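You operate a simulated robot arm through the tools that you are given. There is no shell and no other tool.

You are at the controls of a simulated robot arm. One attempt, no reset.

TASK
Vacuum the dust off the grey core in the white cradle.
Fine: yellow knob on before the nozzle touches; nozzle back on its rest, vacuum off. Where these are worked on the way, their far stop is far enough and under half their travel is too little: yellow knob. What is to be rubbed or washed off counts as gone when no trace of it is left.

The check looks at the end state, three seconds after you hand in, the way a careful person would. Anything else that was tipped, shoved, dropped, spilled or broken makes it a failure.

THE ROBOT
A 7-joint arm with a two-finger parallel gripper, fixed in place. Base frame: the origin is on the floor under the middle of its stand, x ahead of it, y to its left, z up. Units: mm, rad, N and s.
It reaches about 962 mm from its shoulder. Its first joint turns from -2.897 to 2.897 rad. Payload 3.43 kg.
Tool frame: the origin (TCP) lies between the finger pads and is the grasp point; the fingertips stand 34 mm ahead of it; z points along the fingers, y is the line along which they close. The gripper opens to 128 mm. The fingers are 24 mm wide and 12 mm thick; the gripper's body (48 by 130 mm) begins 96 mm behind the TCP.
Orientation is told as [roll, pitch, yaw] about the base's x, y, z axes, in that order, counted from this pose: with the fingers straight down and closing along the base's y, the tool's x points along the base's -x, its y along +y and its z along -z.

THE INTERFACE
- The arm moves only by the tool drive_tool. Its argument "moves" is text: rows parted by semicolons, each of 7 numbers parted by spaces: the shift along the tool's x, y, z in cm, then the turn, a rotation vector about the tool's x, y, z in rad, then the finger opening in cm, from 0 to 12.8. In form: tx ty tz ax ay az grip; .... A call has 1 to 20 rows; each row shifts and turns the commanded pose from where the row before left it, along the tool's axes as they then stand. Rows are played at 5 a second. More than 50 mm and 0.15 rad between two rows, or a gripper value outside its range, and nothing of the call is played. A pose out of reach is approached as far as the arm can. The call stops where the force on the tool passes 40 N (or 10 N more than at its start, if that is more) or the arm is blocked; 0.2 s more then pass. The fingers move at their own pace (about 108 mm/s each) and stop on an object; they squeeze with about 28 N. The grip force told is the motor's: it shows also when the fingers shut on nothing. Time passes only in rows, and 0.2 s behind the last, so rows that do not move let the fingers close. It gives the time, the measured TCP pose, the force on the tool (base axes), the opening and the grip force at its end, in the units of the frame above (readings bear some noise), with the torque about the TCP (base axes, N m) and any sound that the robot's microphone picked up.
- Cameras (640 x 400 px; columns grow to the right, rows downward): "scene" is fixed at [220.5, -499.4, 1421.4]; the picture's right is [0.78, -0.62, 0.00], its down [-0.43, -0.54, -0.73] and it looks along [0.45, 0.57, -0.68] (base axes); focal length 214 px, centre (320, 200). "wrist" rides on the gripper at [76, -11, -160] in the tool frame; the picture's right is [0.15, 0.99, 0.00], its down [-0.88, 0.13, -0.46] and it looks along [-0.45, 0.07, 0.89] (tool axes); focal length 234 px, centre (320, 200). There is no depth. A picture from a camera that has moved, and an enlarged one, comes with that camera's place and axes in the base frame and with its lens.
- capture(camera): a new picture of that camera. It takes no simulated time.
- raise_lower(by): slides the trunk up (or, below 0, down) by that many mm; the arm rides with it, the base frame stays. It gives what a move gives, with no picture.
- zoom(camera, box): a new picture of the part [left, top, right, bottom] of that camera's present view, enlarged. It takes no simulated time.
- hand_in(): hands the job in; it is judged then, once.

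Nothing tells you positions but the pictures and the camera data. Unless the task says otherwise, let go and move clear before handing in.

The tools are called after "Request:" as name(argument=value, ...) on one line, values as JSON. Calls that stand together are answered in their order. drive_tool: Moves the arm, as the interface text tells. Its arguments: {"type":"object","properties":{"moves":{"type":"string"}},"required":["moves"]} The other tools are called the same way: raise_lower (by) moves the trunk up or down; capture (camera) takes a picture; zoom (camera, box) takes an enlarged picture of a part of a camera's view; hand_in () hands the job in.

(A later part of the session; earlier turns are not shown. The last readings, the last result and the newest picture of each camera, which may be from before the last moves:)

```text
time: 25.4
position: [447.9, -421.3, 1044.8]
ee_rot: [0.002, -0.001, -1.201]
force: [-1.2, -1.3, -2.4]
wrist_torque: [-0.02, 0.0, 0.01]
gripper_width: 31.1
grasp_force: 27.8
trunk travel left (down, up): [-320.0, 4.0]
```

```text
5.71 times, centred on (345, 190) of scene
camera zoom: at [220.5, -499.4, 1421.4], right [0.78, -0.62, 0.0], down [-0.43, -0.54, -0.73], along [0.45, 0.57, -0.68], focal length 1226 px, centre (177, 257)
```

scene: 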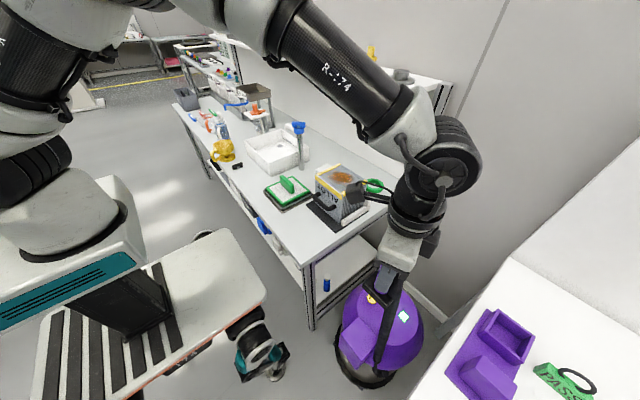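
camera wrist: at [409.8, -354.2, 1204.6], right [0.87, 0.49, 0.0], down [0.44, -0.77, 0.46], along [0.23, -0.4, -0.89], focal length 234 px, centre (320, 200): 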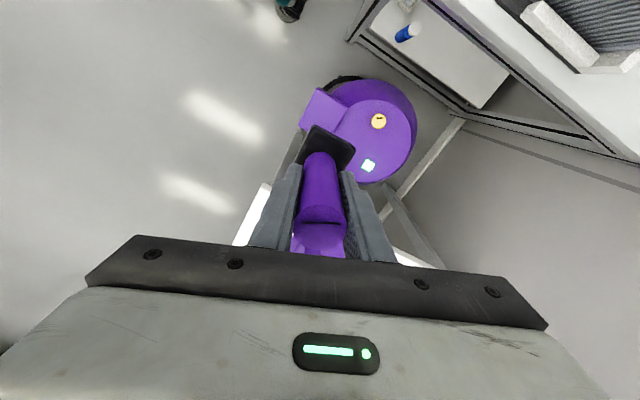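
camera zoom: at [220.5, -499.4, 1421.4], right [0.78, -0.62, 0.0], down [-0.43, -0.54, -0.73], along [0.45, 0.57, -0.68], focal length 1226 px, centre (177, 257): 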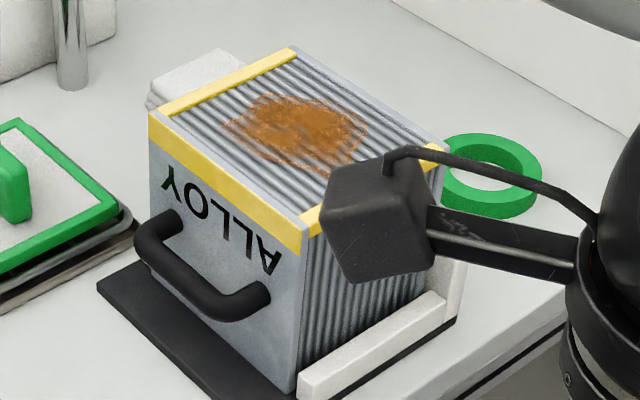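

The core top spans about x 615–739, y -121–22 at z 935, and the dust x 640–717, y -97– -5. I'll rise a bit more and carry the nozzle over, in stages.

Request:
drive_tool(moves="0 0 -2 0 0 0 2.5;0 0 -2 0 0 0 2.5;2.45 3.12 0 0 0 0 2.5;2.45 3.12 0 0 0 0 2.5;2.45 3.12 0 0 0 0 2.5;2.45 3.12 0 0 0 0 2.5;2.45 3.12 0 0 0 0 2.5;0 0 0 0 0 0 2.5")

Request:
capture(camera="scene")

Request:
capture(camera="wrist")

```text
time: 27.1
position: [550.1, -251.6, 1082.8]
ee_rot: [0.0, 0.001, -1.201]
force: [1.4, 0.1, -2.1]
wrist_torque: [0.01, -0.03, -0.01]
gripper_width: 30.6
grasp_force: 27.8
trunk travel left (down, up): [-320.0, 4.0]
```

```text
taken
```

scene: 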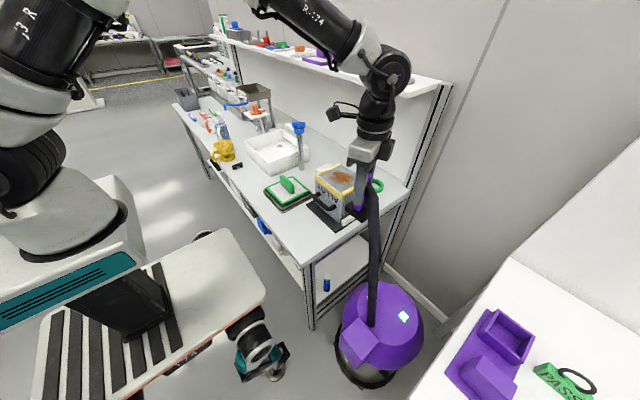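

```text
taken
camera wrist: at [512.5, -185.3, 1243.7], right [0.87, 0.49, 0.0], down [0.44, -0.77, 0.46], along [0.22, -0.4, -0.89], focal length 234 px, centre (320, 200)
```

wrist: 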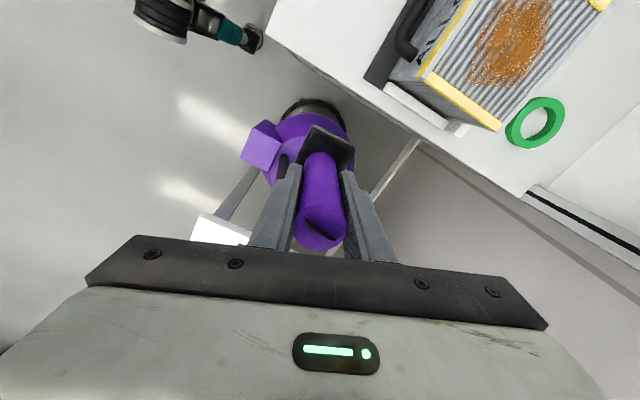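

Request:
zoom(camera="scene", box=[310, 130, 410, 230])

Request:
zoom(camera="wrist", box=[260, 110, 380, 260])

Request:
zoom(camera="wrist", box=[360, 0, 640, 160])

```text
4.00 times, centred on (360, 180) of scene
camera zoom: at [220.5, -499.4, 1421.4], right [0.78, -0.62, 0.0], down [-0.43, -0.54, -0.73], along [0.45, 0.57, -0.68], focal length 858 px, centre (160, 280)
```

zoom: 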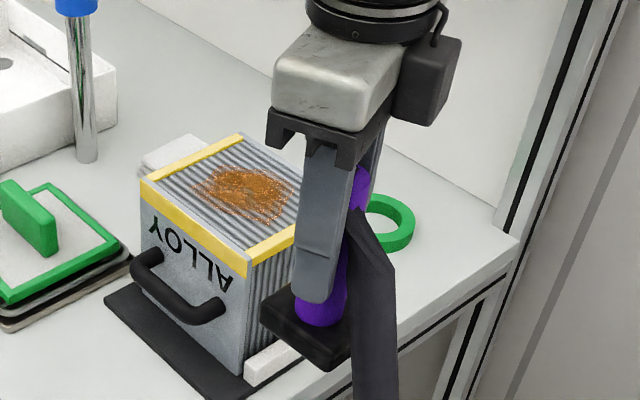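

```text
2.67 times, centred on (320, 185) of wrist
camera zoom: at [512.5, -185.3, 1243.7], right [0.87, 0.49, 0.0], down [0.44, -0.77, 0.46], along [0.22, -0.4, -0.89], focal length 624 px, centre (320, 240)
```

zoom: 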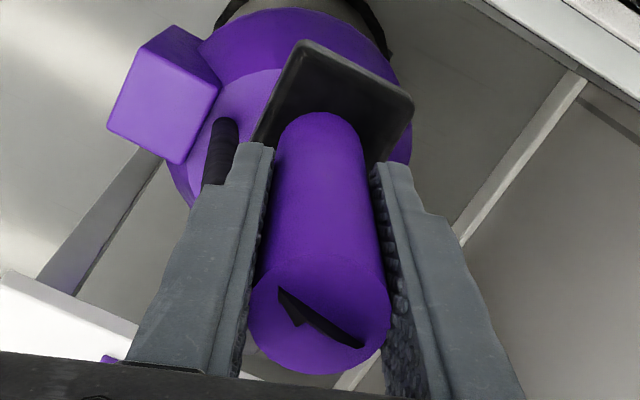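

```text
2.29 times, centred on (500, 80) of wrist
camera zoom: at [512.5, -185.3, 1243.7], right [0.87, 0.49, 0.0], down [0.44, -0.77, 0.46], along [0.22, -0.4, -0.89], focal length 535 px, centre (-91, 474)
```

zoom: 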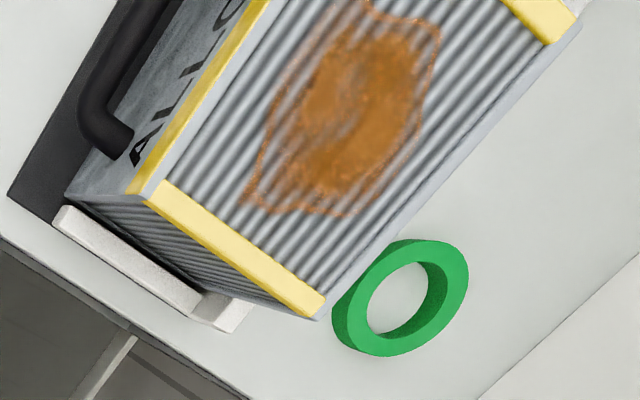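

Request:
drive_tool(moves="2.45 3.12 0 0 0 0 2.5;2.45 3.12 0 0 0 0 2.5;2.45 3.12 0 0 0 0 2.5;2.45 3.12 0 0 0 0 2.5;2.45 3.12 0 0 0 0 2.5;0 0 0 0 0 0 2.5")

Request:
capture(camera="scene")

Request:
capture(camera="wrist")

Request:
zoom(camera="scene", box=[290, 120, 410, 230])

```text
time: 28.6
position: [647.9, -79.3, 1088.0]
ee_rot: [-0.001, -0.001, -1.2]
force: [0.7, 0.2, -2.1]
wrist_torque: [-0.04, 0.04, 0.0]
gripper_width: 30.7
grasp_force: 27.8
trunk travel left (down, up): [-320.0, 4.0]
```

```text
taken
```

scene: 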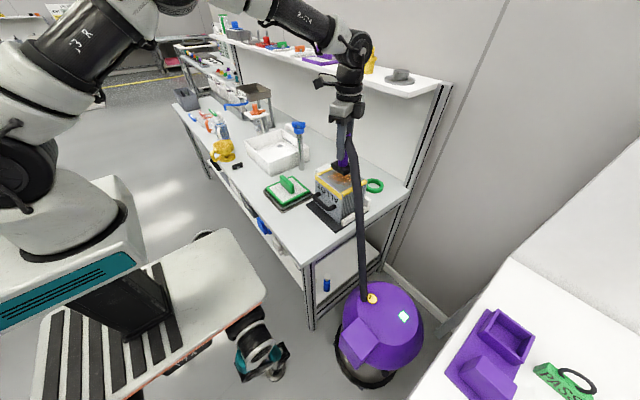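

```text
taken
camera wrist: at [610.2, -13.6, 1248.6], right [0.87, 0.49, 0.0], down [0.44, -0.77, 0.46], along [0.22, -0.4, -0.89], focal length 234 px, centre (320, 200)
```

wrist: 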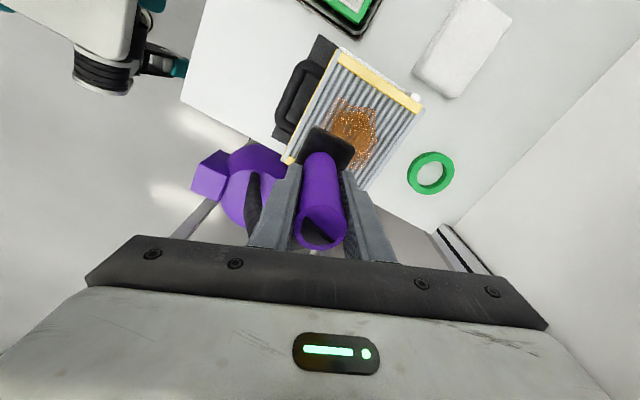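

```text
3.64 times, centred on (350, 175) of scene
camera zoom: at [220.5, -499.4, 1421.4], right [0.78, -0.62, 0.0], down [-0.43, -0.54, -0.73], along [0.45, 0.57, -0.68], focal length 780 px, centre (211, 291)
```

zoom: 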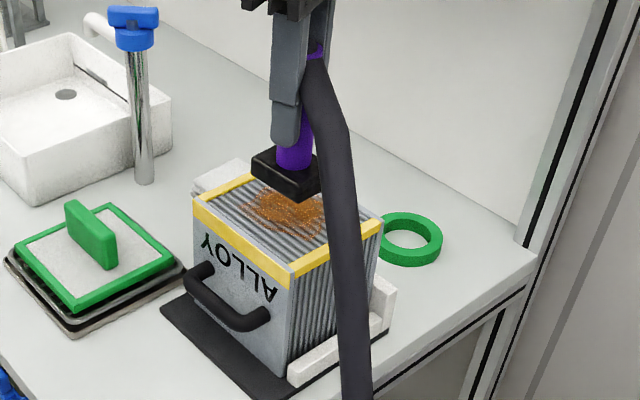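

Lamp still on; the head is over the dust about 60 mm up. Descending to just above the surface.

Request:
drive_tool(moves="0 0 2 0 0 0 2.5;0 0 2 0 0 0 2.5;0 0 0.8 0 0 0 2.5;0 0 0 0 0 0 2.5")

Request:
zoom(camera="scene", box=[310, 150, 390, 220])

Request:
zoom(camera="wrist", box=[220, 20, 480, 200])

```text
time: 29.6
position: [649.0, -79.2, 1037.3]
ee_rot: [0.0, 0.001, -1.2]
force: [0.4, -0.3, -0.9]
wrist_torque: [-0.04, -0.01, 0.01]
gripper_width: 30.9
grasp_force: 28.0
trunk travel left (down, up): [-320.0, 4.0]
```

```text
5.71 times, centred on (350, 185) of scene
camera zoom: at [220.5, -499.4, 1421.4], right [0.78, -0.62, 0.0], down [-0.43, -0.54, -0.73], along [0.45, 0.57, -0.68], focal length 1226 px, centre (149, 286)
```

zoom: 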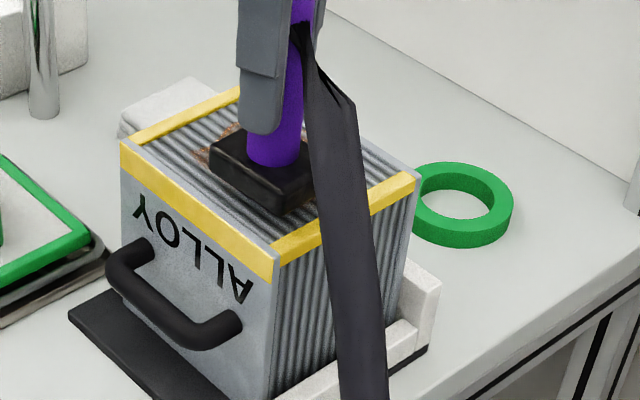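

```text
2.22 times, centred on (350, 110) of wrist
camera zoom: at [610.5, -13.8, 1198.4], right [0.87, 0.49, 0.0], down [0.44, -0.77, 0.46], along [0.23, -0.4, -0.89], focal length 520 px, centre (253, 400)
```

zoom: 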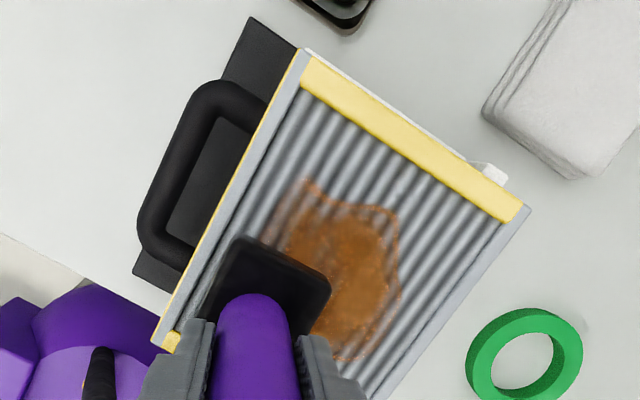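

Request:
drive_tool(moves="0 0 0.2 0 0 0 2.5;0 0 0.2 0 0 0 2.5;0 0 0.2 0 0 0 2.5;0 0 0.2 0 0 0 2.5;0 0 0 0 0 0 2.5")

Request:
zoom(camera="scene", box=[310, 150, 390, 220])

```text
time: 30.8
position: [649.5, -78.9, 1029.5]
ee_rot: [0.0, 0.001, -1.2]
force: [-0.4, -0.4, -1.6]
wrist_torque: [0.02, 0.01, -0.04]
gripper_width: 30.6
grasp_force: 28.5
trunk travel left (down, up): [-320.0, 4.0]
```

```text
5.71 times, centred on (350, 185) of scene
camera zoom: at [220.5, -499.4, 1421.4], right [0.78, -0.62, 0.0], down [-0.43, -0.54, -0.73], along [0.45, 0.57, -0.68], focal length 1226 px, centre (149, 286)
```

zoom: 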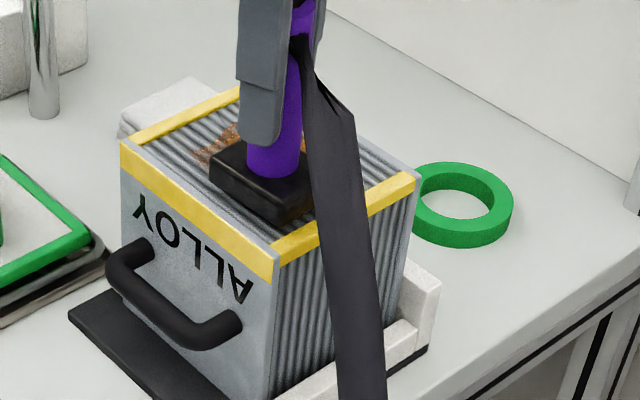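

Request:
drive_tool(moves="0 0 0.1 0 0 0 2.5;0 0 0.1 0 0 0 2.5;0 0 0.1 0 0 0 2.5;0 0 0 0 0 0 2.5")

Request:
zoom(camera="scene", box=[320, 160, 376, 210])

```text
time: 31.8
position: [651.1, -79.5, 1024.9]
ee_rot: [0.001, 0.0, -1.201]
force: [-0.4, 0.4, -0.9]
wrist_torque: [-0.03, 0.02, -0.01]
gripper_width: 30.9
grasp_force: 27.7
trunk travel left (down, up): [-320.0, 4.0]
```

```text
8.00 times, centred on (348, 185) of scene
camera zoom: at [220.5, -499.4, 1421.4], right [0.78, -0.62, 0.0], down [-0.43, -0.54, -0.73], along [0.45, 0.57, -0.68], focal length 1716 px, centre (96, 320)
```

zoom: 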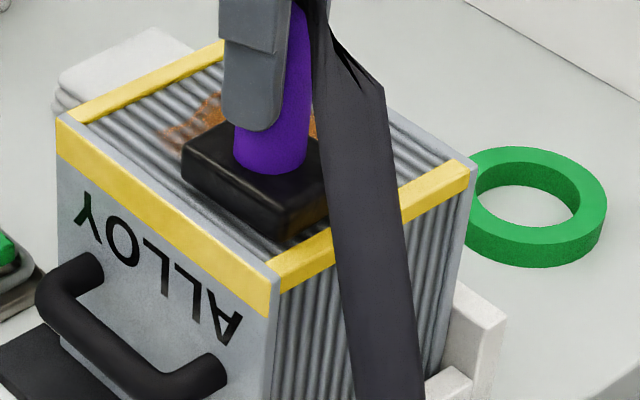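

Not in contact yet. I'll shift 4 mm in +y away from the yellow strip and keep descending in 1 mm steps.

Request:
drive_tool(moves="0.37 0.14 0 0 0 0 2.5;0 0 0.1 0 0 0 2.5;0 0 0.1 0 0 0 2.5;0 0 0.1 0 0 0 2.5;0 0 0 0 0 0 2.5")

Request:
zoom(camera="scene", box=[320, 160, 376, 210])

```text
time: 33.0
position: [650.0, -74.2, 1024.7]
ee_rot: [0.004, -0.002, -1.2]
force: [0.1, 0.5, 16.5]
wrist_torque: [0.11, 0.45, -0.11]
gripper_width: 30.5
grasp_force: 28.2
trunk travel left (down, up): [-320.0, 4.0]
```

```text
8.00 times, centred on (348, 185) of scene
camera zoom: at [220.5, -499.4, 1421.4], right [0.78, -0.62, 0.0], down [-0.43, -0.54, -0.73], along [0.45, 0.57, -0.68], focal length 1716 px, centre (96, 320)
```

zoom: 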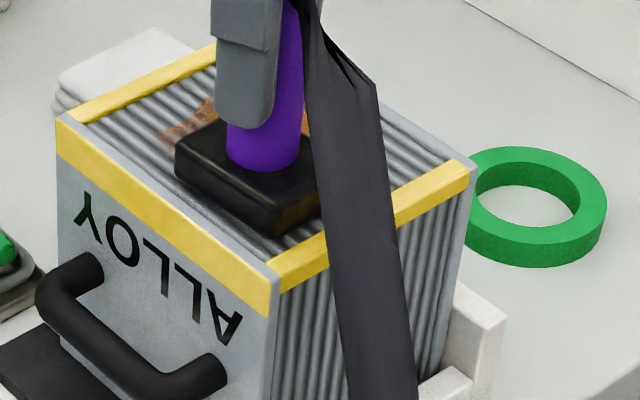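

Contact at z≈1024.7 with 16 N; I'll ease off to a light touch and sweep along +y.

Request:
drive_tool(moves="0 0 -0.15 0 0 0 2.5;0 0 0 0 0 0 2.5;0.559 0.217 0 0 0 0 2.5;0.559 0.217 0 0 0 0 2.5;0.559 0.217 0 0 0 0 2.5;0.559 0.217 0 0 0 0 2.5")

Request:
zoom(camera="wrist", box=[220, 20, 480, 200])

Request:
zoom(camera="scene", box=[310, 150, 390, 220])

```text
time: 34.4
position: [647.6, -51.2, 1024.0]
ee_rot: [0.0, -0.002, -1.201]
force: [0.8, -13.1, 16.8]
wrist_torque: [-0.81, 0.16, 0.15]
gripper_width: 30.4
grasp_force: 28.3
trunk travel left (down, up): [-320.0, 4.0]
```

```text
2.22 times, centred on (350, 110) of wrist
camera zoom: at [610.0, 13.9, 1184.9], right [0.87, 0.49, 0.0], down [0.44, -0.77, 0.46], along [0.23, -0.4, -0.89], focal length 520 px, centre (253, 400)
```

zoom: 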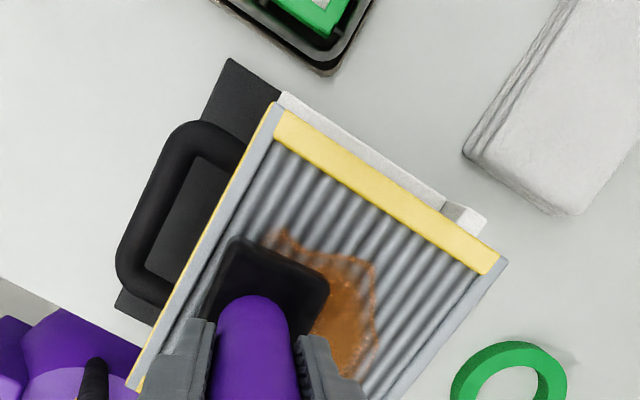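

```text
5.71 times, centred on (350, 185) of scene
camera zoom: at [220.5, -499.4, 1421.4], right [0.78, -0.62, 0.0], down [-0.43, -0.54, -0.73], along [0.45, 0.57, -0.68], focal length 1226 px, centre (149, 286)
```

zoom: 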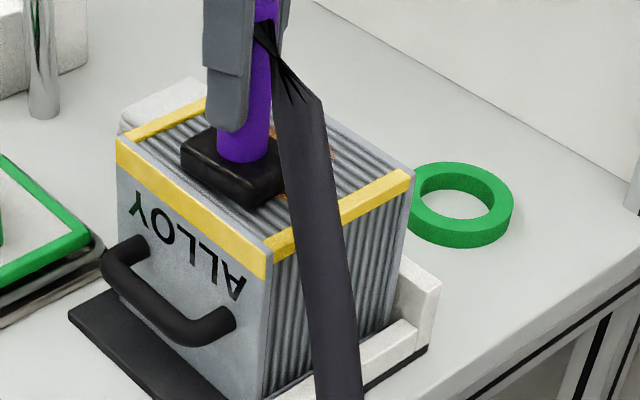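

The head drags with friction and the core moved a few mm in its cradle, so the pressure is too high. I'll lift 2.5 mm to almost no load and check.

Request:
drive_tool(moves="0 0 -0.15 0 0 0 2.5;0 0 -0.1 0 0 0 2.5;0 0 0 0 0 0 2.5")

Request:
zoom(camera="scene", box=[310, 150, 390, 220])

Request:
zoom(camera="wrist", box=[290, 60, 450, 200])

```text
time: 35.1
position: [648.4, -48.9, 1024.7]
ee_rot: [-0.002, 0.004, -1.2]
force: [-0.7, -0.6, -1.2]
wrist_torque: [0.03, 0.02, -0.02]
gripper_width: 30.7
grasp_force: 28.3
trunk travel left (down, up): [-320.0, 4.0]
```

```text
5.71 times, centred on (350, 185) of scene
camera zoom: at [220.5, -499.4, 1421.4], right [0.78, -0.62, 0.0], down [-0.43, -0.54, -0.73], along [0.45, 0.57, -0.68], focal length 1226 px, centre (149, 286)
```

zoom: 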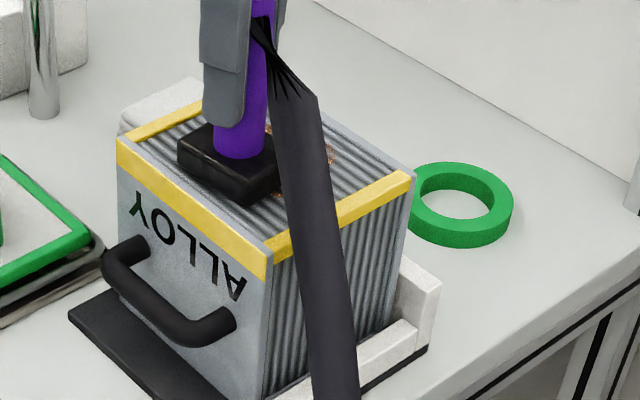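

```text
2.86 times, centred on (370, 130) of wrist
camera zoom: at [611.0, 17.0, 1185.7], right [0.87, 0.5, 0.0], down [0.44, -0.77, 0.45], along [0.22, -0.39, -0.89], focal length 669 px, centre (177, 400)
```

zoom: 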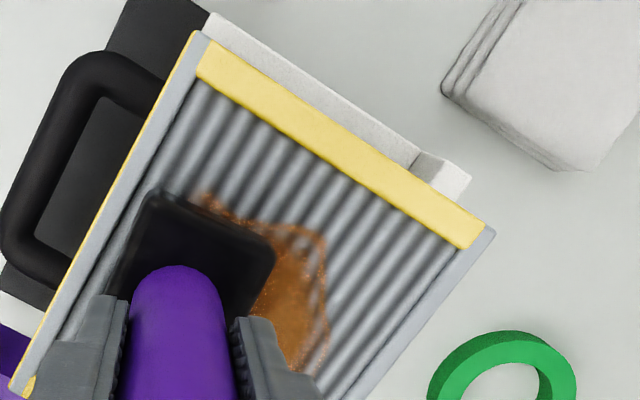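

Request:
drive_tool(moves="0 0 -2 0 0 0 2.5;-0.36 0.93 -1 0 0 0 2.5;-1.08 2.8 -1 0 0 0 2.5;-1.08 2.8 0 0 0 0 2.5;0 0 0 0 0 0 2.5")

Request:
zoom(camera="scene", box=[310, 150, 390, 220])

Request:
zoom(camera="wrist", box=[120, 0, 480, 260])

```text
time: 36.4
position: [718.8, -50.3, 1068.3]
ee_rot: [-0.003, 0.001, -1.201]
force: [0.1, -0.3, -1.2]
wrist_torque: [0.03, -0.01, 0.01]
gripper_width: 30.1
grasp_force: 28.1
trunk travel left (down, up): [-320.0, 4.0]
```

```text
5.71 times, centred on (350, 185) of scene
camera zoom: at [220.5, -499.4, 1421.4], right [0.78, -0.62, 0.0], down [-0.43, -0.54, -0.73], along [0.45, 0.57, -0.68], focal length 1226 px, centre (149, 286)
```

zoom: 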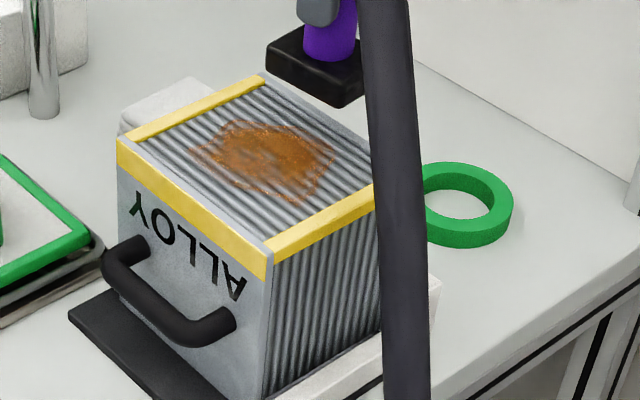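

```text
1.54 times, centred on (300, 130) of wrist
camera zoom: at [681.3, 15.5, 1228.4], right [0.87, 0.49, 0.0], down [0.44, -0.77, 0.46], along [0.22, -0.4, -0.89], focal length 360 px, centre (351, 308)
```

zoom: 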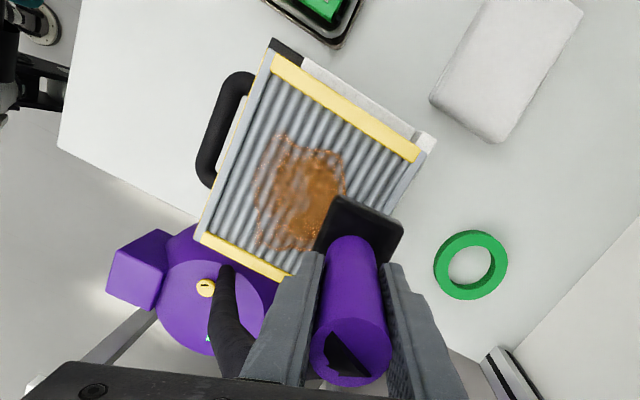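

Request:
zoom(camera="scene", box=[325, 160, 365, 190])

Request:
zoom(camera="wrist", box=[230, 50, 350, 160])

```text
13.33 times, centred on (345, 175) of scene
camera zoom: at [220.5, -499.4, 1421.4], right [0.78, -0.62, 0.0], down [-0.43, -0.54, -0.73], along [0.45, 0.57, -0.68], focal length 2860 px, centre (-13, 533)
```

zoom: 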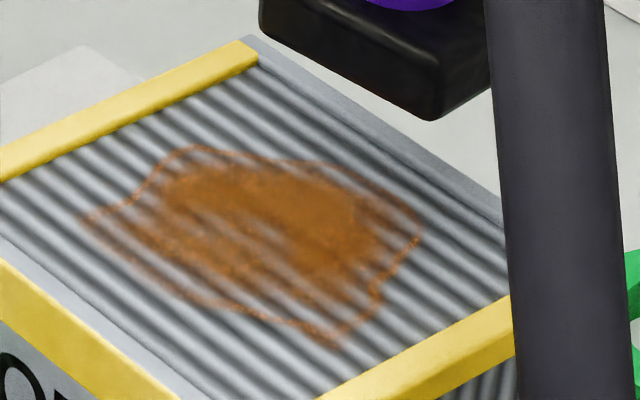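

```text
3.64 times, centred on (290, 105) of wrist
camera zoom: at [681.3, 15.5, 1228.4], right [0.87, 0.49, 0.0], down [0.44, -0.77, 0.46], along [0.22, -0.4, -0.89], focal length 852 px, centre (429, 546)
```

zoom: 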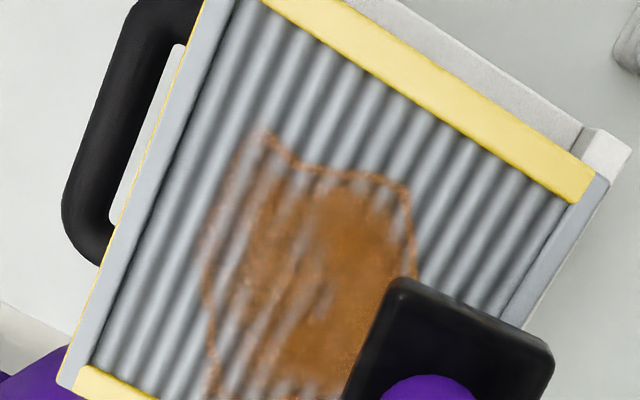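

The first pass thinned the dust on the front side, so it works but needs more time per spot. I'll test a static light touch at x≈692, which avoids pushing the core.

Request:
drive_tool(moves="0.98 -2.52 0 0 0 0 2.5;0 0 2 0 0 0 2.5;0 0 1.5 0 0 0 2.5;0 0 0.4 0 0 0 2.5;0 0 0.1 0 0 0 2.5;0 0 0 0 0 0 2.5")

```text
time: 37.8
position: [692.8, -50.5, 1026.6]
ee_rot: [0.0, 0.0, -1.202]
force: [0.7, -0.1, -1.6]
wrist_torque: [0.03, 0.04, 0.02]
gripper_width: 30.5
grasp_force: 28.3
trunk travel left (down, up): [-320.0, 4.0]
```

Request:
drive_tool(moves="0 0 0.1 0 0 0 2.5;0 0 0 0 0 0 2.5")

```text
time: 38.4
position: [692.8, -50.9, 1025.3]
ee_rot: [-0.001, -0.001, -1.199]
force: [0.2, -0.6, -0.7]
wrist_torque: [-0.04, 0.0, 0.01]
gripper_width: 30.3
grasp_force: 27.8
trunk travel left (down, up): [-320.0, 4.0]
```

Request:
drive_tool(moves="0 0 0.07 0 0 0 2.5;0 0 0 0 0 0 2.5")

```text
time: 39.0
position: [692.5, -50.0, 1025.2]
ee_rot: [0.001, 0.001, -1.201]
force: [1.0, -0.2, -1.6]
wrist_torque: [-0.02, 0.02, 0.02]
gripper_width: 30.6
grasp_force: 28.1
trunk travel left (down, up): [-320.0, 4.0]
```

Request:
drive_tool(moves="0 0 0.07 0 0 0 2.5;0 0 0 0 0 0 2.5")

```text
time: 39.5
position: [692.7, -50.2, 1023.6]
ee_rot: [0.002, 0.0, -1.201]
force: [1.1, -0.8, 1.1]
wrist_torque: [0.04, -0.09, -0.03]
gripper_width: 30.4
grasp_force: 27.9
trunk travel left (down, up): [-320.0, 4.0]
```

Touching with about 2.5 N now. Dwell here for 2 seconds, then lift straight up and look.

Request:
drive_tool(moves="0 0 0 0 0 0 2.5;0 0 0 0 0 0 2.5;0 0 0 0 0 0 2.5;0 0 0 0 0 0 2.5;0 0 0 0 0 0 2.5;0 0 0 0 0 0 2.5;0 0 0 0 0 0 2.5;0 0 0 0 0 0 2.5;0 0 0 0 0 0 2.5;0 0 0 0 0 0 2.5")

Request:
drive_tool(moves="0 0 -1.5 0 0 0 2.5;0 0 -2.5 0 0 0 2.5;-0.98 2.52 0 0 0 0 2.5;-0.5 1.3 0 0 0 0 2.5;0 0 0 0 0 0 2.5")

Request:
zoom(camera="scene", box=[325, 160, 365, 190])

Request:
zoom(camera="wrist", box=[200, 50, 360, 170])

```text
time: 41.8
position: [692.8, -49.9, 1024.5]
ee_rot: [0.001, 0.0, -1.2]
force: [2.3, -1.4, 4.5]
wrist_torque: [0.19, 0.01, -0.06]
gripper_width: 30.5
grasp_force: 27.9
trunk travel left (down, up): [-320.0, 4.0]
```

```text
time: 43.0
position: [727.4, -52.1, 1064.8]
ee_rot: [-0.001, -0.001, -1.202]
force: [0.0, -0.1, -1.4]
wrist_torque: [0.0, 0.01, 0.01]
gripper_width: 30.7
grasp_force: 27.0
out of reach, approached as far as the arm can: row 4
trunk travel left (down, up): [-320.0, 4.0]
```

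```text
13.33 times, centred on (345, 175) of scene
camera zoom: at [220.5, -499.4, 1421.4], right [0.78, -0.62, 0.0], down [-0.43, -0.54, -0.73], along [0.45, 0.57, -0.68], focal length 2860 px, centre (-13, 533)
```

zoom: 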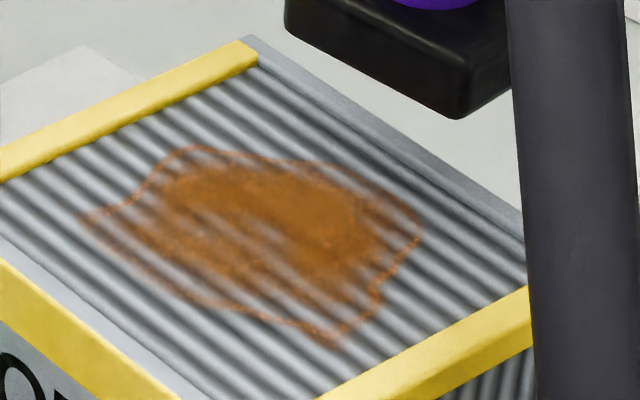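

```text
3.33 times, centred on (280, 110) of wrist
camera zoom: at [690.0, 14.8, 1225.5], right [0.87, 0.49, 0.0], down [0.44, -0.77, 0.46], along [0.22, -0.4, -0.89], focal length 781 px, centre (453, 500)
```

zoom: 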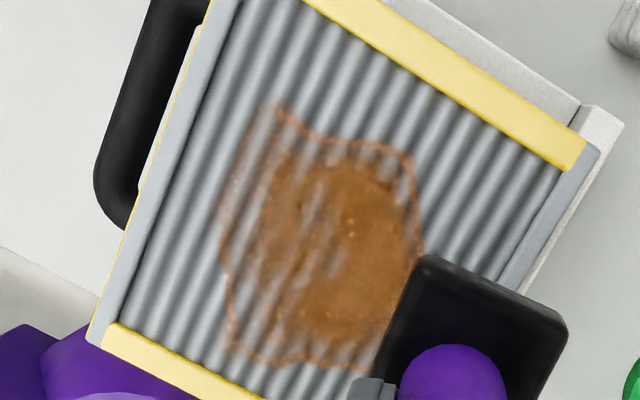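

A static touch barely changes it; the moving contact is what thins it. I'll do light-pressure strokes, starting with -y strokes, which also nudge the core back.

Request:
drive_tool(moves="1.89 -1.14 0 0 0 0 2.5;1.89 -1.14 0 0 0 0 2.5;0 0 2 0 0 0 2.5;0 0 1.5 0 0 0 2.5;0 0 0.4 0 0 0 2.5;0 0 0 0 0 0 2.5")

```text
time: 44.4
position: [695.0, -22.5, 1024.2]
ee_rot: [0.0, -0.001, -1.2]
force: [-0.4, -0.4, 0.4]
wrist_torque: [0.03, 0.08, 0.03]
gripper_width: 30.8
grasp_force: 28.0
trunk travel left (down, up): [-320.0, 4.0]
```

Request:
drive_tool(moves="0 0 0.05 0 0 0 2.5;-0.932 -0.362 0 0 0 0 2.5;-0.932 -0.362 0 0 0 0 2.5;-0.932 -0.362 0 0 0 0 2.5;-0.932 -0.362 0 0 0 0 2.5;-0.932 -0.362 0 0 0 0 2.5")

Request:
zoom(camera="scene", box=[310, 150, 390, 220])

Request:
zoom(camera="wrist", box=[200, 20, 440, 180])

```text
time: 45.8
position: [695.3, -71.2, 1025.0]
ee_rot: [0.002, 0.0, -1.2]
force: [-0.2, 6.2, 6.8]
wrist_torque: [0.72, 0.3, -0.14]
gripper_width: 30.8
grasp_force: 28.4
trunk travel left (down, up): [-320.0, 4.0]
```

```text
5.71 times, centred on (350, 185) of scene
camera zoom: at [220.5, -499.4, 1421.4], right [0.78, -0.62, 0.0], down [-0.43, -0.54, -0.73], along [0.45, 0.57, -0.68], focal length 1226 px, centre (149, 286)
```

zoom: 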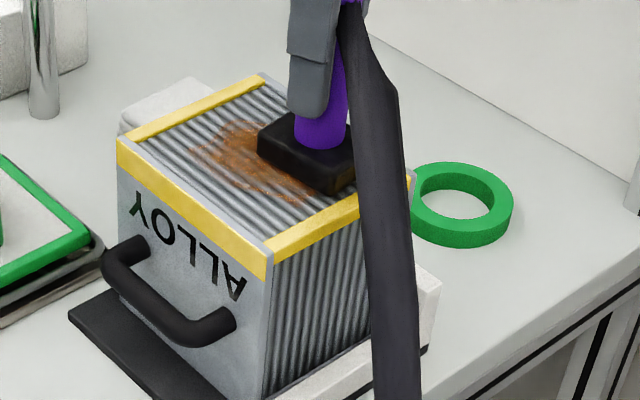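

```text
2.50 times, centred on (320, 100) of wrist
camera zoom: at [657.0, -6.2, 1184.8], right [0.87, 0.49, 0.0], down [0.44, -0.77, 0.46], along [0.23, -0.4, -0.89], focal length 585 px, centre (320, 450)
```

zoom: 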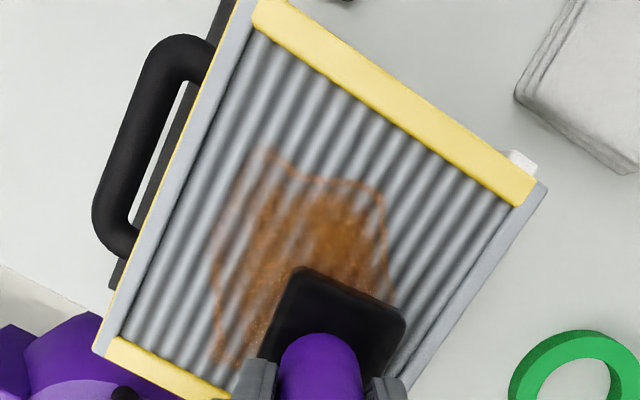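

That stroke thinned the rear part too and the core stayed put (friction 6 N). I'll continue with back-and-forth strokes at this light pressure.

Request:
drive_tool(moves="1.243 0.482 0 0 0 0 2.5;1.243 0.482 0 0 0 0 2.5;1.243 0.482 0 0 0 0 2.5;1.243 0.482 0 0 0 0 2.5;-1.243 -0.482 0 0 0 0 2.5;-1.243 -0.482 0 0 0 0 2.5;-1.243 -0.482 0 0 0 0 2.5;-1.243 -0.482 0 0 0 0 2.5;1.243 0.482 0 0 0 0 2.5;1.243 0.482 0 0 0 0 2.5;1.243 0.482 0 0 0 0 2.5;1.243 0.482 0 0 0 0 2.5;-1.243 -0.482 0 0 0 0 2.5;-1.243 -0.482 0 0 0 0 2.5;-1.243 -0.482 0 0 0 0 2.5;-1.243 -0.482 0 0 0 0 2.5")

Request:
zoom(camera="scene", box=[310, 150, 390, 220])

Request:
zoom(camera="wrist", box=[200, 20, 440, 180])

```text
time: 49.1
position: [694.5, -72.6, 1023.6]
ee_rot: [0.002, -0.001, -1.202]
force: [0.9, 4.6, 7.1]
wrist_torque: [0.66, 0.18, -0.16]
gripper_width: 30.8
grasp_force: 27.8
trunk travel left (down, up): [-320.0, 4.0]
```

```text
5.71 times, centred on (350, 185) of scene
camera zoom: at [220.5, -499.4, 1421.4], right [0.78, -0.62, 0.0], down [-0.43, -0.54, -0.73], along [0.45, 0.57, -0.68], focal length 1226 px, centre (149, 286)
```

zoom: 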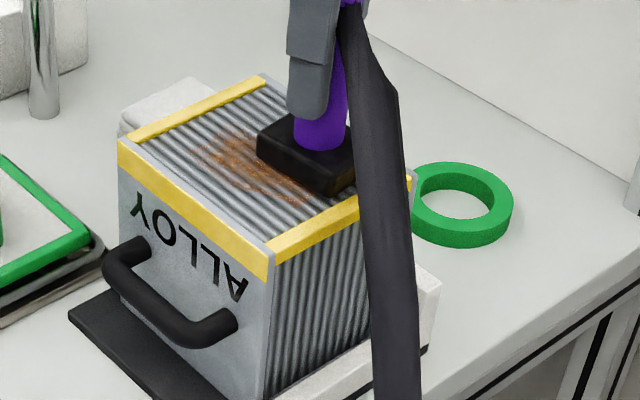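

```text
2.50 times, centred on (320, 100) of wrist
camera zoom: at [655.7, -7.1, 1184.7], right [0.87, 0.49, 0.0], down [0.44, -0.77, 0.46], along [0.23, -0.4, -0.89], focal length 585 px, centre (320, 450)
```

zoom: 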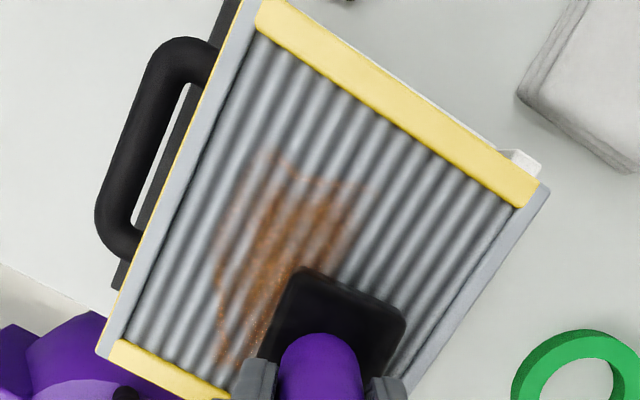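

The rear half is nearly clean. I'll step forward (-x) and stroke again.

Request:
drive_tool(moves="0.434 -1.119 0 0 0 0 2.5;1.243 0.482 0 0 0 0 2.5;1.243 0.482 0 0 0 0 2.5;1.243 0.482 0 0 0 0 2.5;1.243 0.482 0 0 0 0 2.5;-1.243 -0.482 0 0 0 0 2.5;-1.243 -0.482 0 0 0 0 2.5;-1.243 -0.482 0 0 0 0 2.5;-1.243 -0.482 0 0 0 0 2.5;0.434 -1.119 0 0 0 0 2.5;1.243 0.482 0 0 0 0 2.5;1.243 0.482 0 0 0 0 2.5;1.243 0.482 0 0 0 0 2.5;1.243 0.482 0 0 0 0 2.5;-1.243 -0.482 0 0 0 0 2.5;-1.243 -0.482 0 0 0 0 2.5;-1.243 -0.482 0 0 0 0 2.5;-1.243 -0.482 0 0 0 0 2.5")

Request:
zoom(camera="scene", box=[310, 150, 390, 220])

Request:
zoom(camera="wrist", box=[200, 20, 440, 180])

```text
time: 53.0
position: [669.1, -71.0, 1023.6]
ee_rot: [0.002, 0.002, -1.199]
force: [-0.9, 12.5, 19.6]
wrist_torque: [0.98, 0.35, -0.23]
gripper_width: 30.6
grasp_force: 28.1
trunk travel left (down, up): [-320.0, 4.0]
```

```text
5.71 times, centred on (350, 185) of scene
camera zoom: at [220.5, -499.4, 1421.4], right [0.78, -0.62, 0.0], down [-0.43, -0.54, -0.73], along [0.45, 0.57, -0.68], focal length 1226 px, centre (149, 286)
```

zoom: 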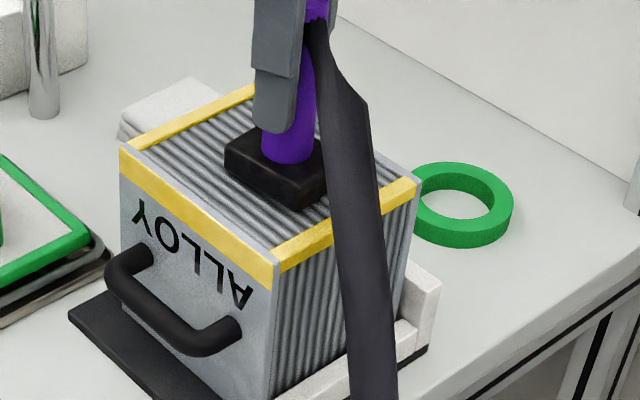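

```text
2.50 times, centred on (320, 100) of wrist
camera zoom: at [630.8, -4.7, 1184.7], right [0.87, 0.5, 0.0], down [0.44, -0.77, 0.46], along [0.23, -0.39, -0.89], focal length 585 px, centre (320, 450)
```

zoom: 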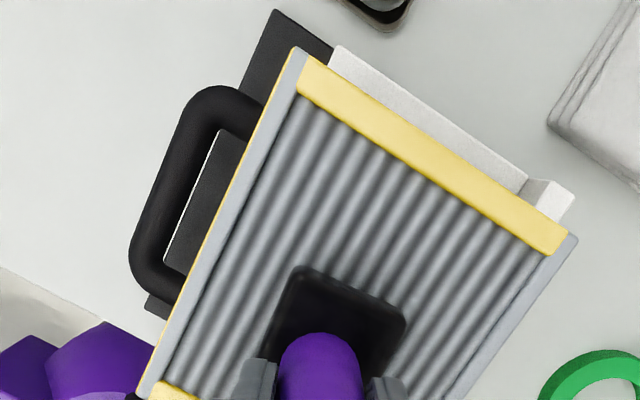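

No dust is visible now, though the pressure had crept up to about 20 N. I'll lift off and inspect the whole top and the core's seating.

Request:
drive_tool(moves="0 0 -1 0 0 0 2.5;0 0 -2 0 0 0 2.5;0 0 -2 0 0 0 2.5;-0.54 1.4 0 0 0 0 2.5;-0.54 1.4 0 0 0 0 2.5;1 0.4 0 0 0 0 2.5;0 0 0 0 0 0 2.5")

Request:
zoom(camera="scene", box=[300, 150, 390, 230])

Request:
zoom(camera="scene", box=[325, 160, 365, 190])

Request:
capture(camera="wrist")

```text
time: 54.5
position: [702.4, -62.6, 1073.0]
ee_rot: [0.001, 0.0, -1.2]
force: [0.6, 0.7, -1.8]
wrist_torque: [0.01, 0.03, -0.02]
gripper_width: 30.8
grasp_force: 27.9
trunk travel left (down, up): [-320.0, 4.0]
```

```text
5.00 times, centred on (345, 190) of scene
camera zoom: at [220.5, -499.4, 1421.4], right [0.78, -0.62, 0.0], down [-0.43, -0.54, -0.73], along [0.45, 0.57, -0.68], focal length 1072 px, centre (195, 250)
```

zoom: 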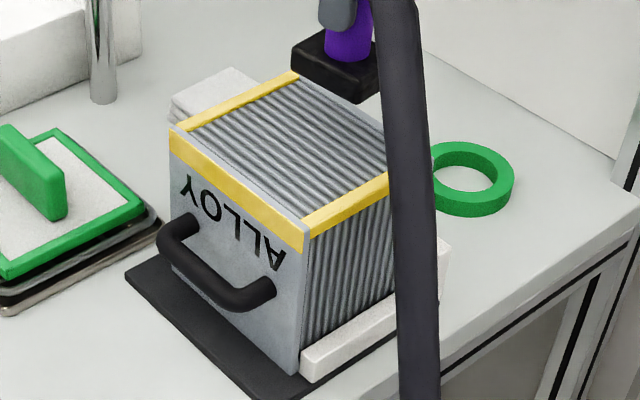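

```text
13.33 times, centred on (345, 175) of scene
camera zoom: at [220.5, -499.4, 1421.4], right [0.78, -0.62, 0.0], down [-0.43, -0.54, -0.73], along [0.45, 0.57, -0.68], focal length 2860 px, centre (-13, 533)
```

zoom: 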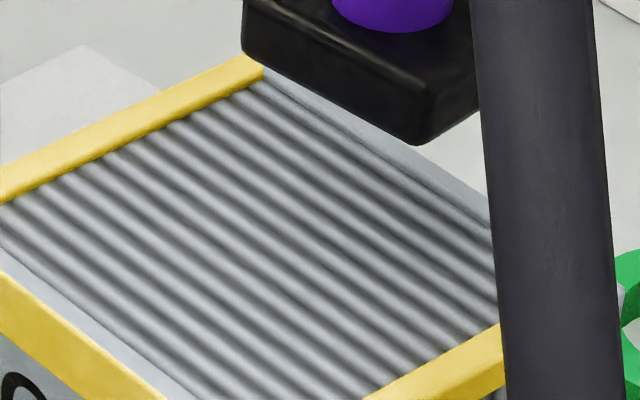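

```text
taken
camera wrist: at [663.8, 4.1, 1234.3], right [0.87, 0.49, 0.0], down [0.44, -0.77, 0.46], along [0.22, -0.4, -0.89], focal length 234 px, centre (320, 200)
```

wrist: 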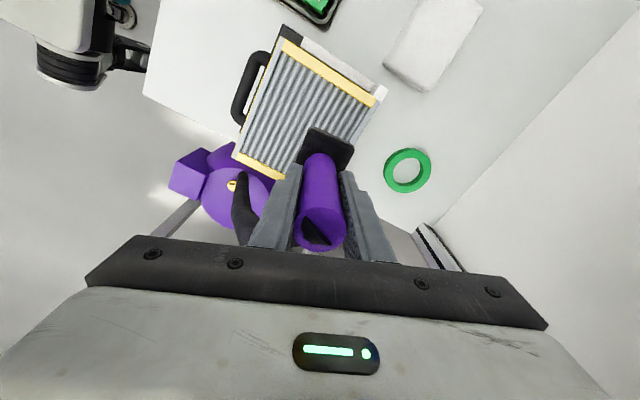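

The top is clean everywhere I can see. I'll carry the nozzle back over the vacuum along the same path, then check the core with the view clear.

Request:
drive_tool(moves="0 0 -1.5 0 0 0 2.5;-2.185 -3.328 0 0 0 0 2.5;-2.185 -3.328 0 0 0 0 2.5;-2.185 -3.328 0 0 0 0 2.5;-2.185 -3.328 0 0 0 0 2.5;-2.185 -3.328 0 0 0 0 2.5;-2.185 -3.328 0 0 0 0 2.5;-2.185 -3.328 0 0 0 0 2.5;-2.185 -3.328 0 0 0 0 2.5;-2.185 -3.328 0 0 0 0 2.5;-2.185 -3.328 0 0 0 0 2.5;-2.185 -3.328 0 0 0 0 2.5;0 0 0 0 0 0 2.5")

Request:
zoom(camera="scene", box=[240, 140, 420, 252])

Request:
zoom(camera="scene", box=[310, 155, 380, 215])

Request:
capture(camera="wrist")

```text
time: 57.4
position: [443.1, -419.7, 1089.8]
ee_rot: [0.0, 0.0, -1.2]
force: [-0.1, 0.1, -1.5]
wrist_torque: [0.0, 0.01, -0.02]
gripper_width: 31.0
grasp_force: 27.7
trunk travel left (down, up): [-320.0, 4.0]
```

```text
3.56 times, centred on (330, 196) of scene
camera zoom: at [220.5, -499.4, 1421.4], right [0.78, -0.62, 0.0], down [-0.43, -0.54, -0.73], along [0.45, 0.57, -0.68], focal length 763 px, centre (284, 214)
```

zoom: 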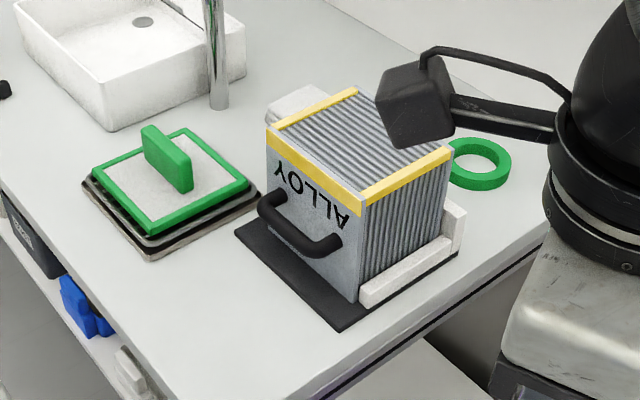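

```text
6.67 times, centred on (345, 185) of scene
camera zoom: at [220.5, -499.4, 1421.4], right [0.78, -0.62, 0.0], down [-0.43, -0.54, -0.73], along [0.45, 0.57, -0.68], focal length 1430 px, centre (153, 300)
```

zoom: 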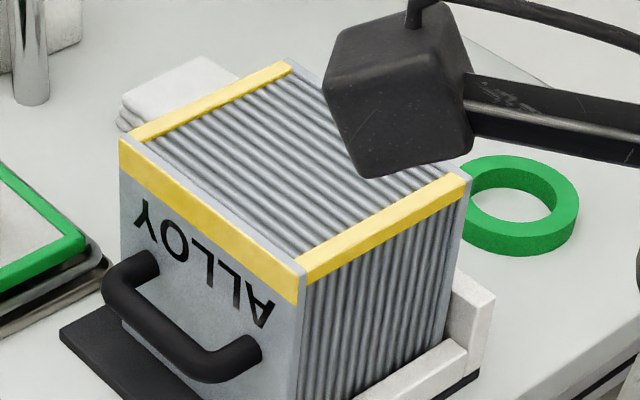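

```text
taken
camera wrist: at [405.0, -355.0, 1250.2], right [0.87, 0.49, 0.0], down [0.44, -0.77, 0.46], along [0.23, -0.4, -0.89], focal length 234 px, centre (320, 200)
```

wrist: 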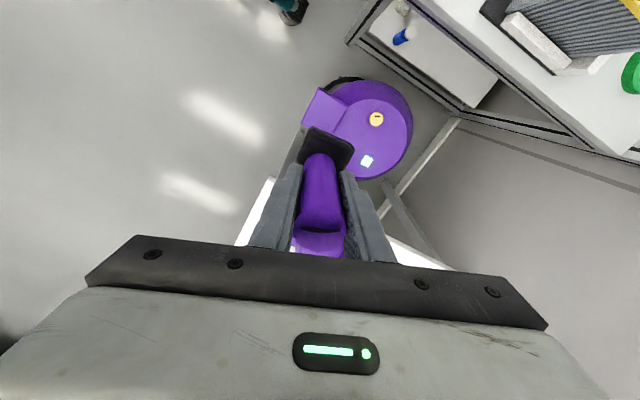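

Request:
zoom(camera="scene", box=[300, 155, 390, 225])

Request:
zoom(camera="wrist", box=[260, 60, 430, 260])

Request:
zoom(camera="wrist", box=[460, 0, 640, 100])

```text
5.71 times, centred on (345, 190) of scene
camera zoom: at [220.5, -499.4, 1421.4], right [0.78, -0.62, 0.0], down [-0.43, -0.54, -0.73], along [0.45, 0.57, -0.68], focal length 1226 px, centre (177, 257)
```

zoom: 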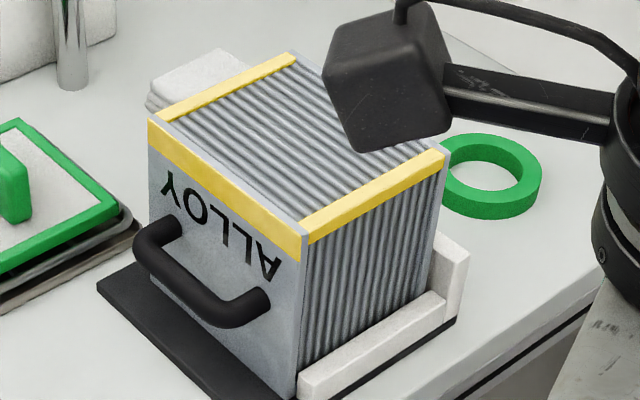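

```text
2.00 times, centred on (345, 160) of wrist
camera zoom: at [405.0, -355.0, 1250.2], right [0.87, 0.49, 0.0], down [0.44, -0.77, 0.46], along [0.23, -0.4, -0.89], focal length 468 px, centre (270, 280)
```

zoom: 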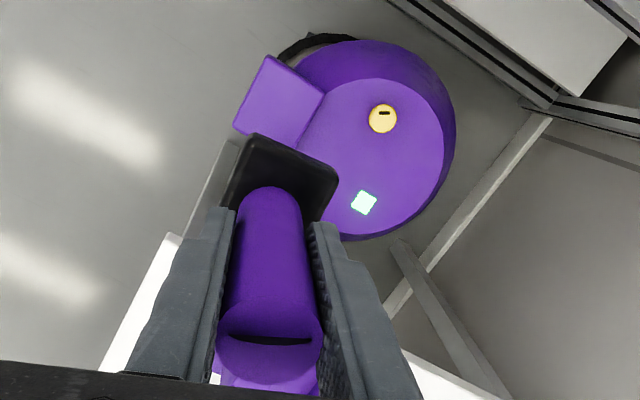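

```text
3.56 times, centred on (550, 50) of wrist
camera zoom: at [405.0, -355.0, 1250.2], right [0.87, 0.49, 0.0], down [0.44, -0.77, 0.46], along [0.23, -0.4, -0.89], focal length 833 px, centre (-498, 733)
```

zoom: 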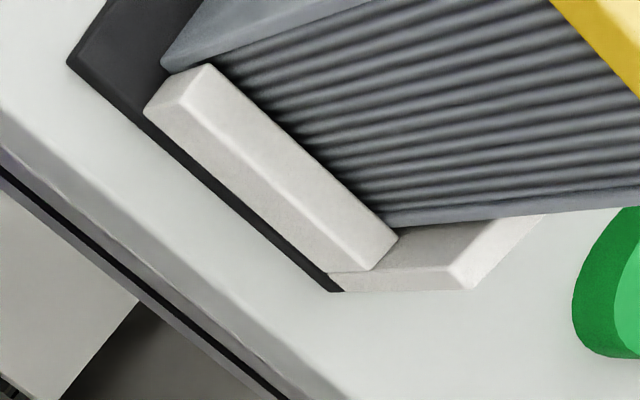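

The core sits in its cradle as before (within 2–3 mm) and the visible top is clean. Next I lower the trunk to bring the nozzle above its rest.

Request:
raise_lower(by=-160)

Request:
raise_lower(by=-160)

Request:
capture(camera="wrist")

Request:
zoom(camera="scene", box=[320, 280, 440, 390])

```text
time: 59.2
position: [443.7, -420.6, 929.4]
ee_rot: [0.0, -0.001, -1.199]
force: [0.3, 0.9, -1.7]
wrist_torque: [-0.05, 0.03, 0.03]
gripper_width: 30.5
grasp_force: 28.7
trunk travel left (down, up): [-160.0, 164.0]
```

```text
time: 61.0
position: [443.7, -420.5, 771.0]
ee_rot: [0.0, 0.001, -1.199]
force: [-1.0, -0.2, -1.8]
wrist_torque: [0.0, 0.04, 0.0]
gripper_width: 30.6
grasp_force: 28.2
trunk travel left (down, up): [0.0, 324.0]
```

```text
taken
camera wrist: at [405.3, -354.6, 930.4], right [0.87, 0.49, 0.0], down [0.44, -0.77, 0.46], along [0.23, -0.4, -0.89], focal length 234 px, centre (320, 200)
```

wrist: 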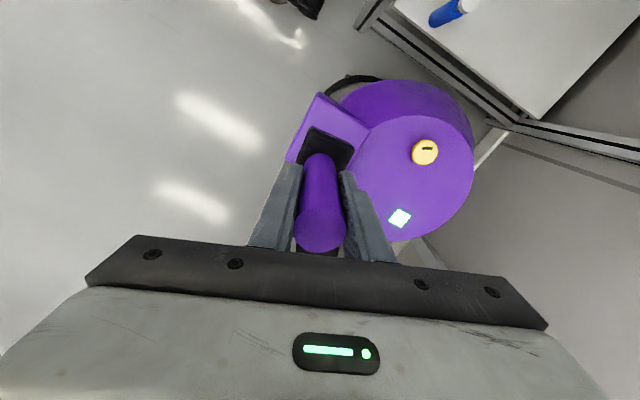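

```text
3.64 times, centred on (380, 335) of scene
camera zoom: at [220.5, -499.4, 1421.4], right [0.78, -0.62, 0.0], down [-0.43, -0.54, -0.73], along [0.45, 0.57, -0.68], focal length 780 px, centre (102, -291)
```

zoom: 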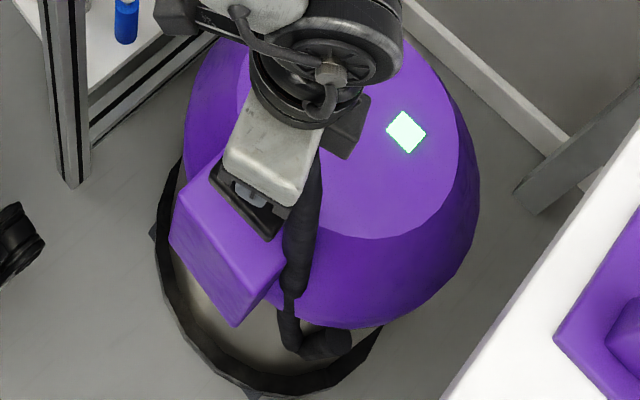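

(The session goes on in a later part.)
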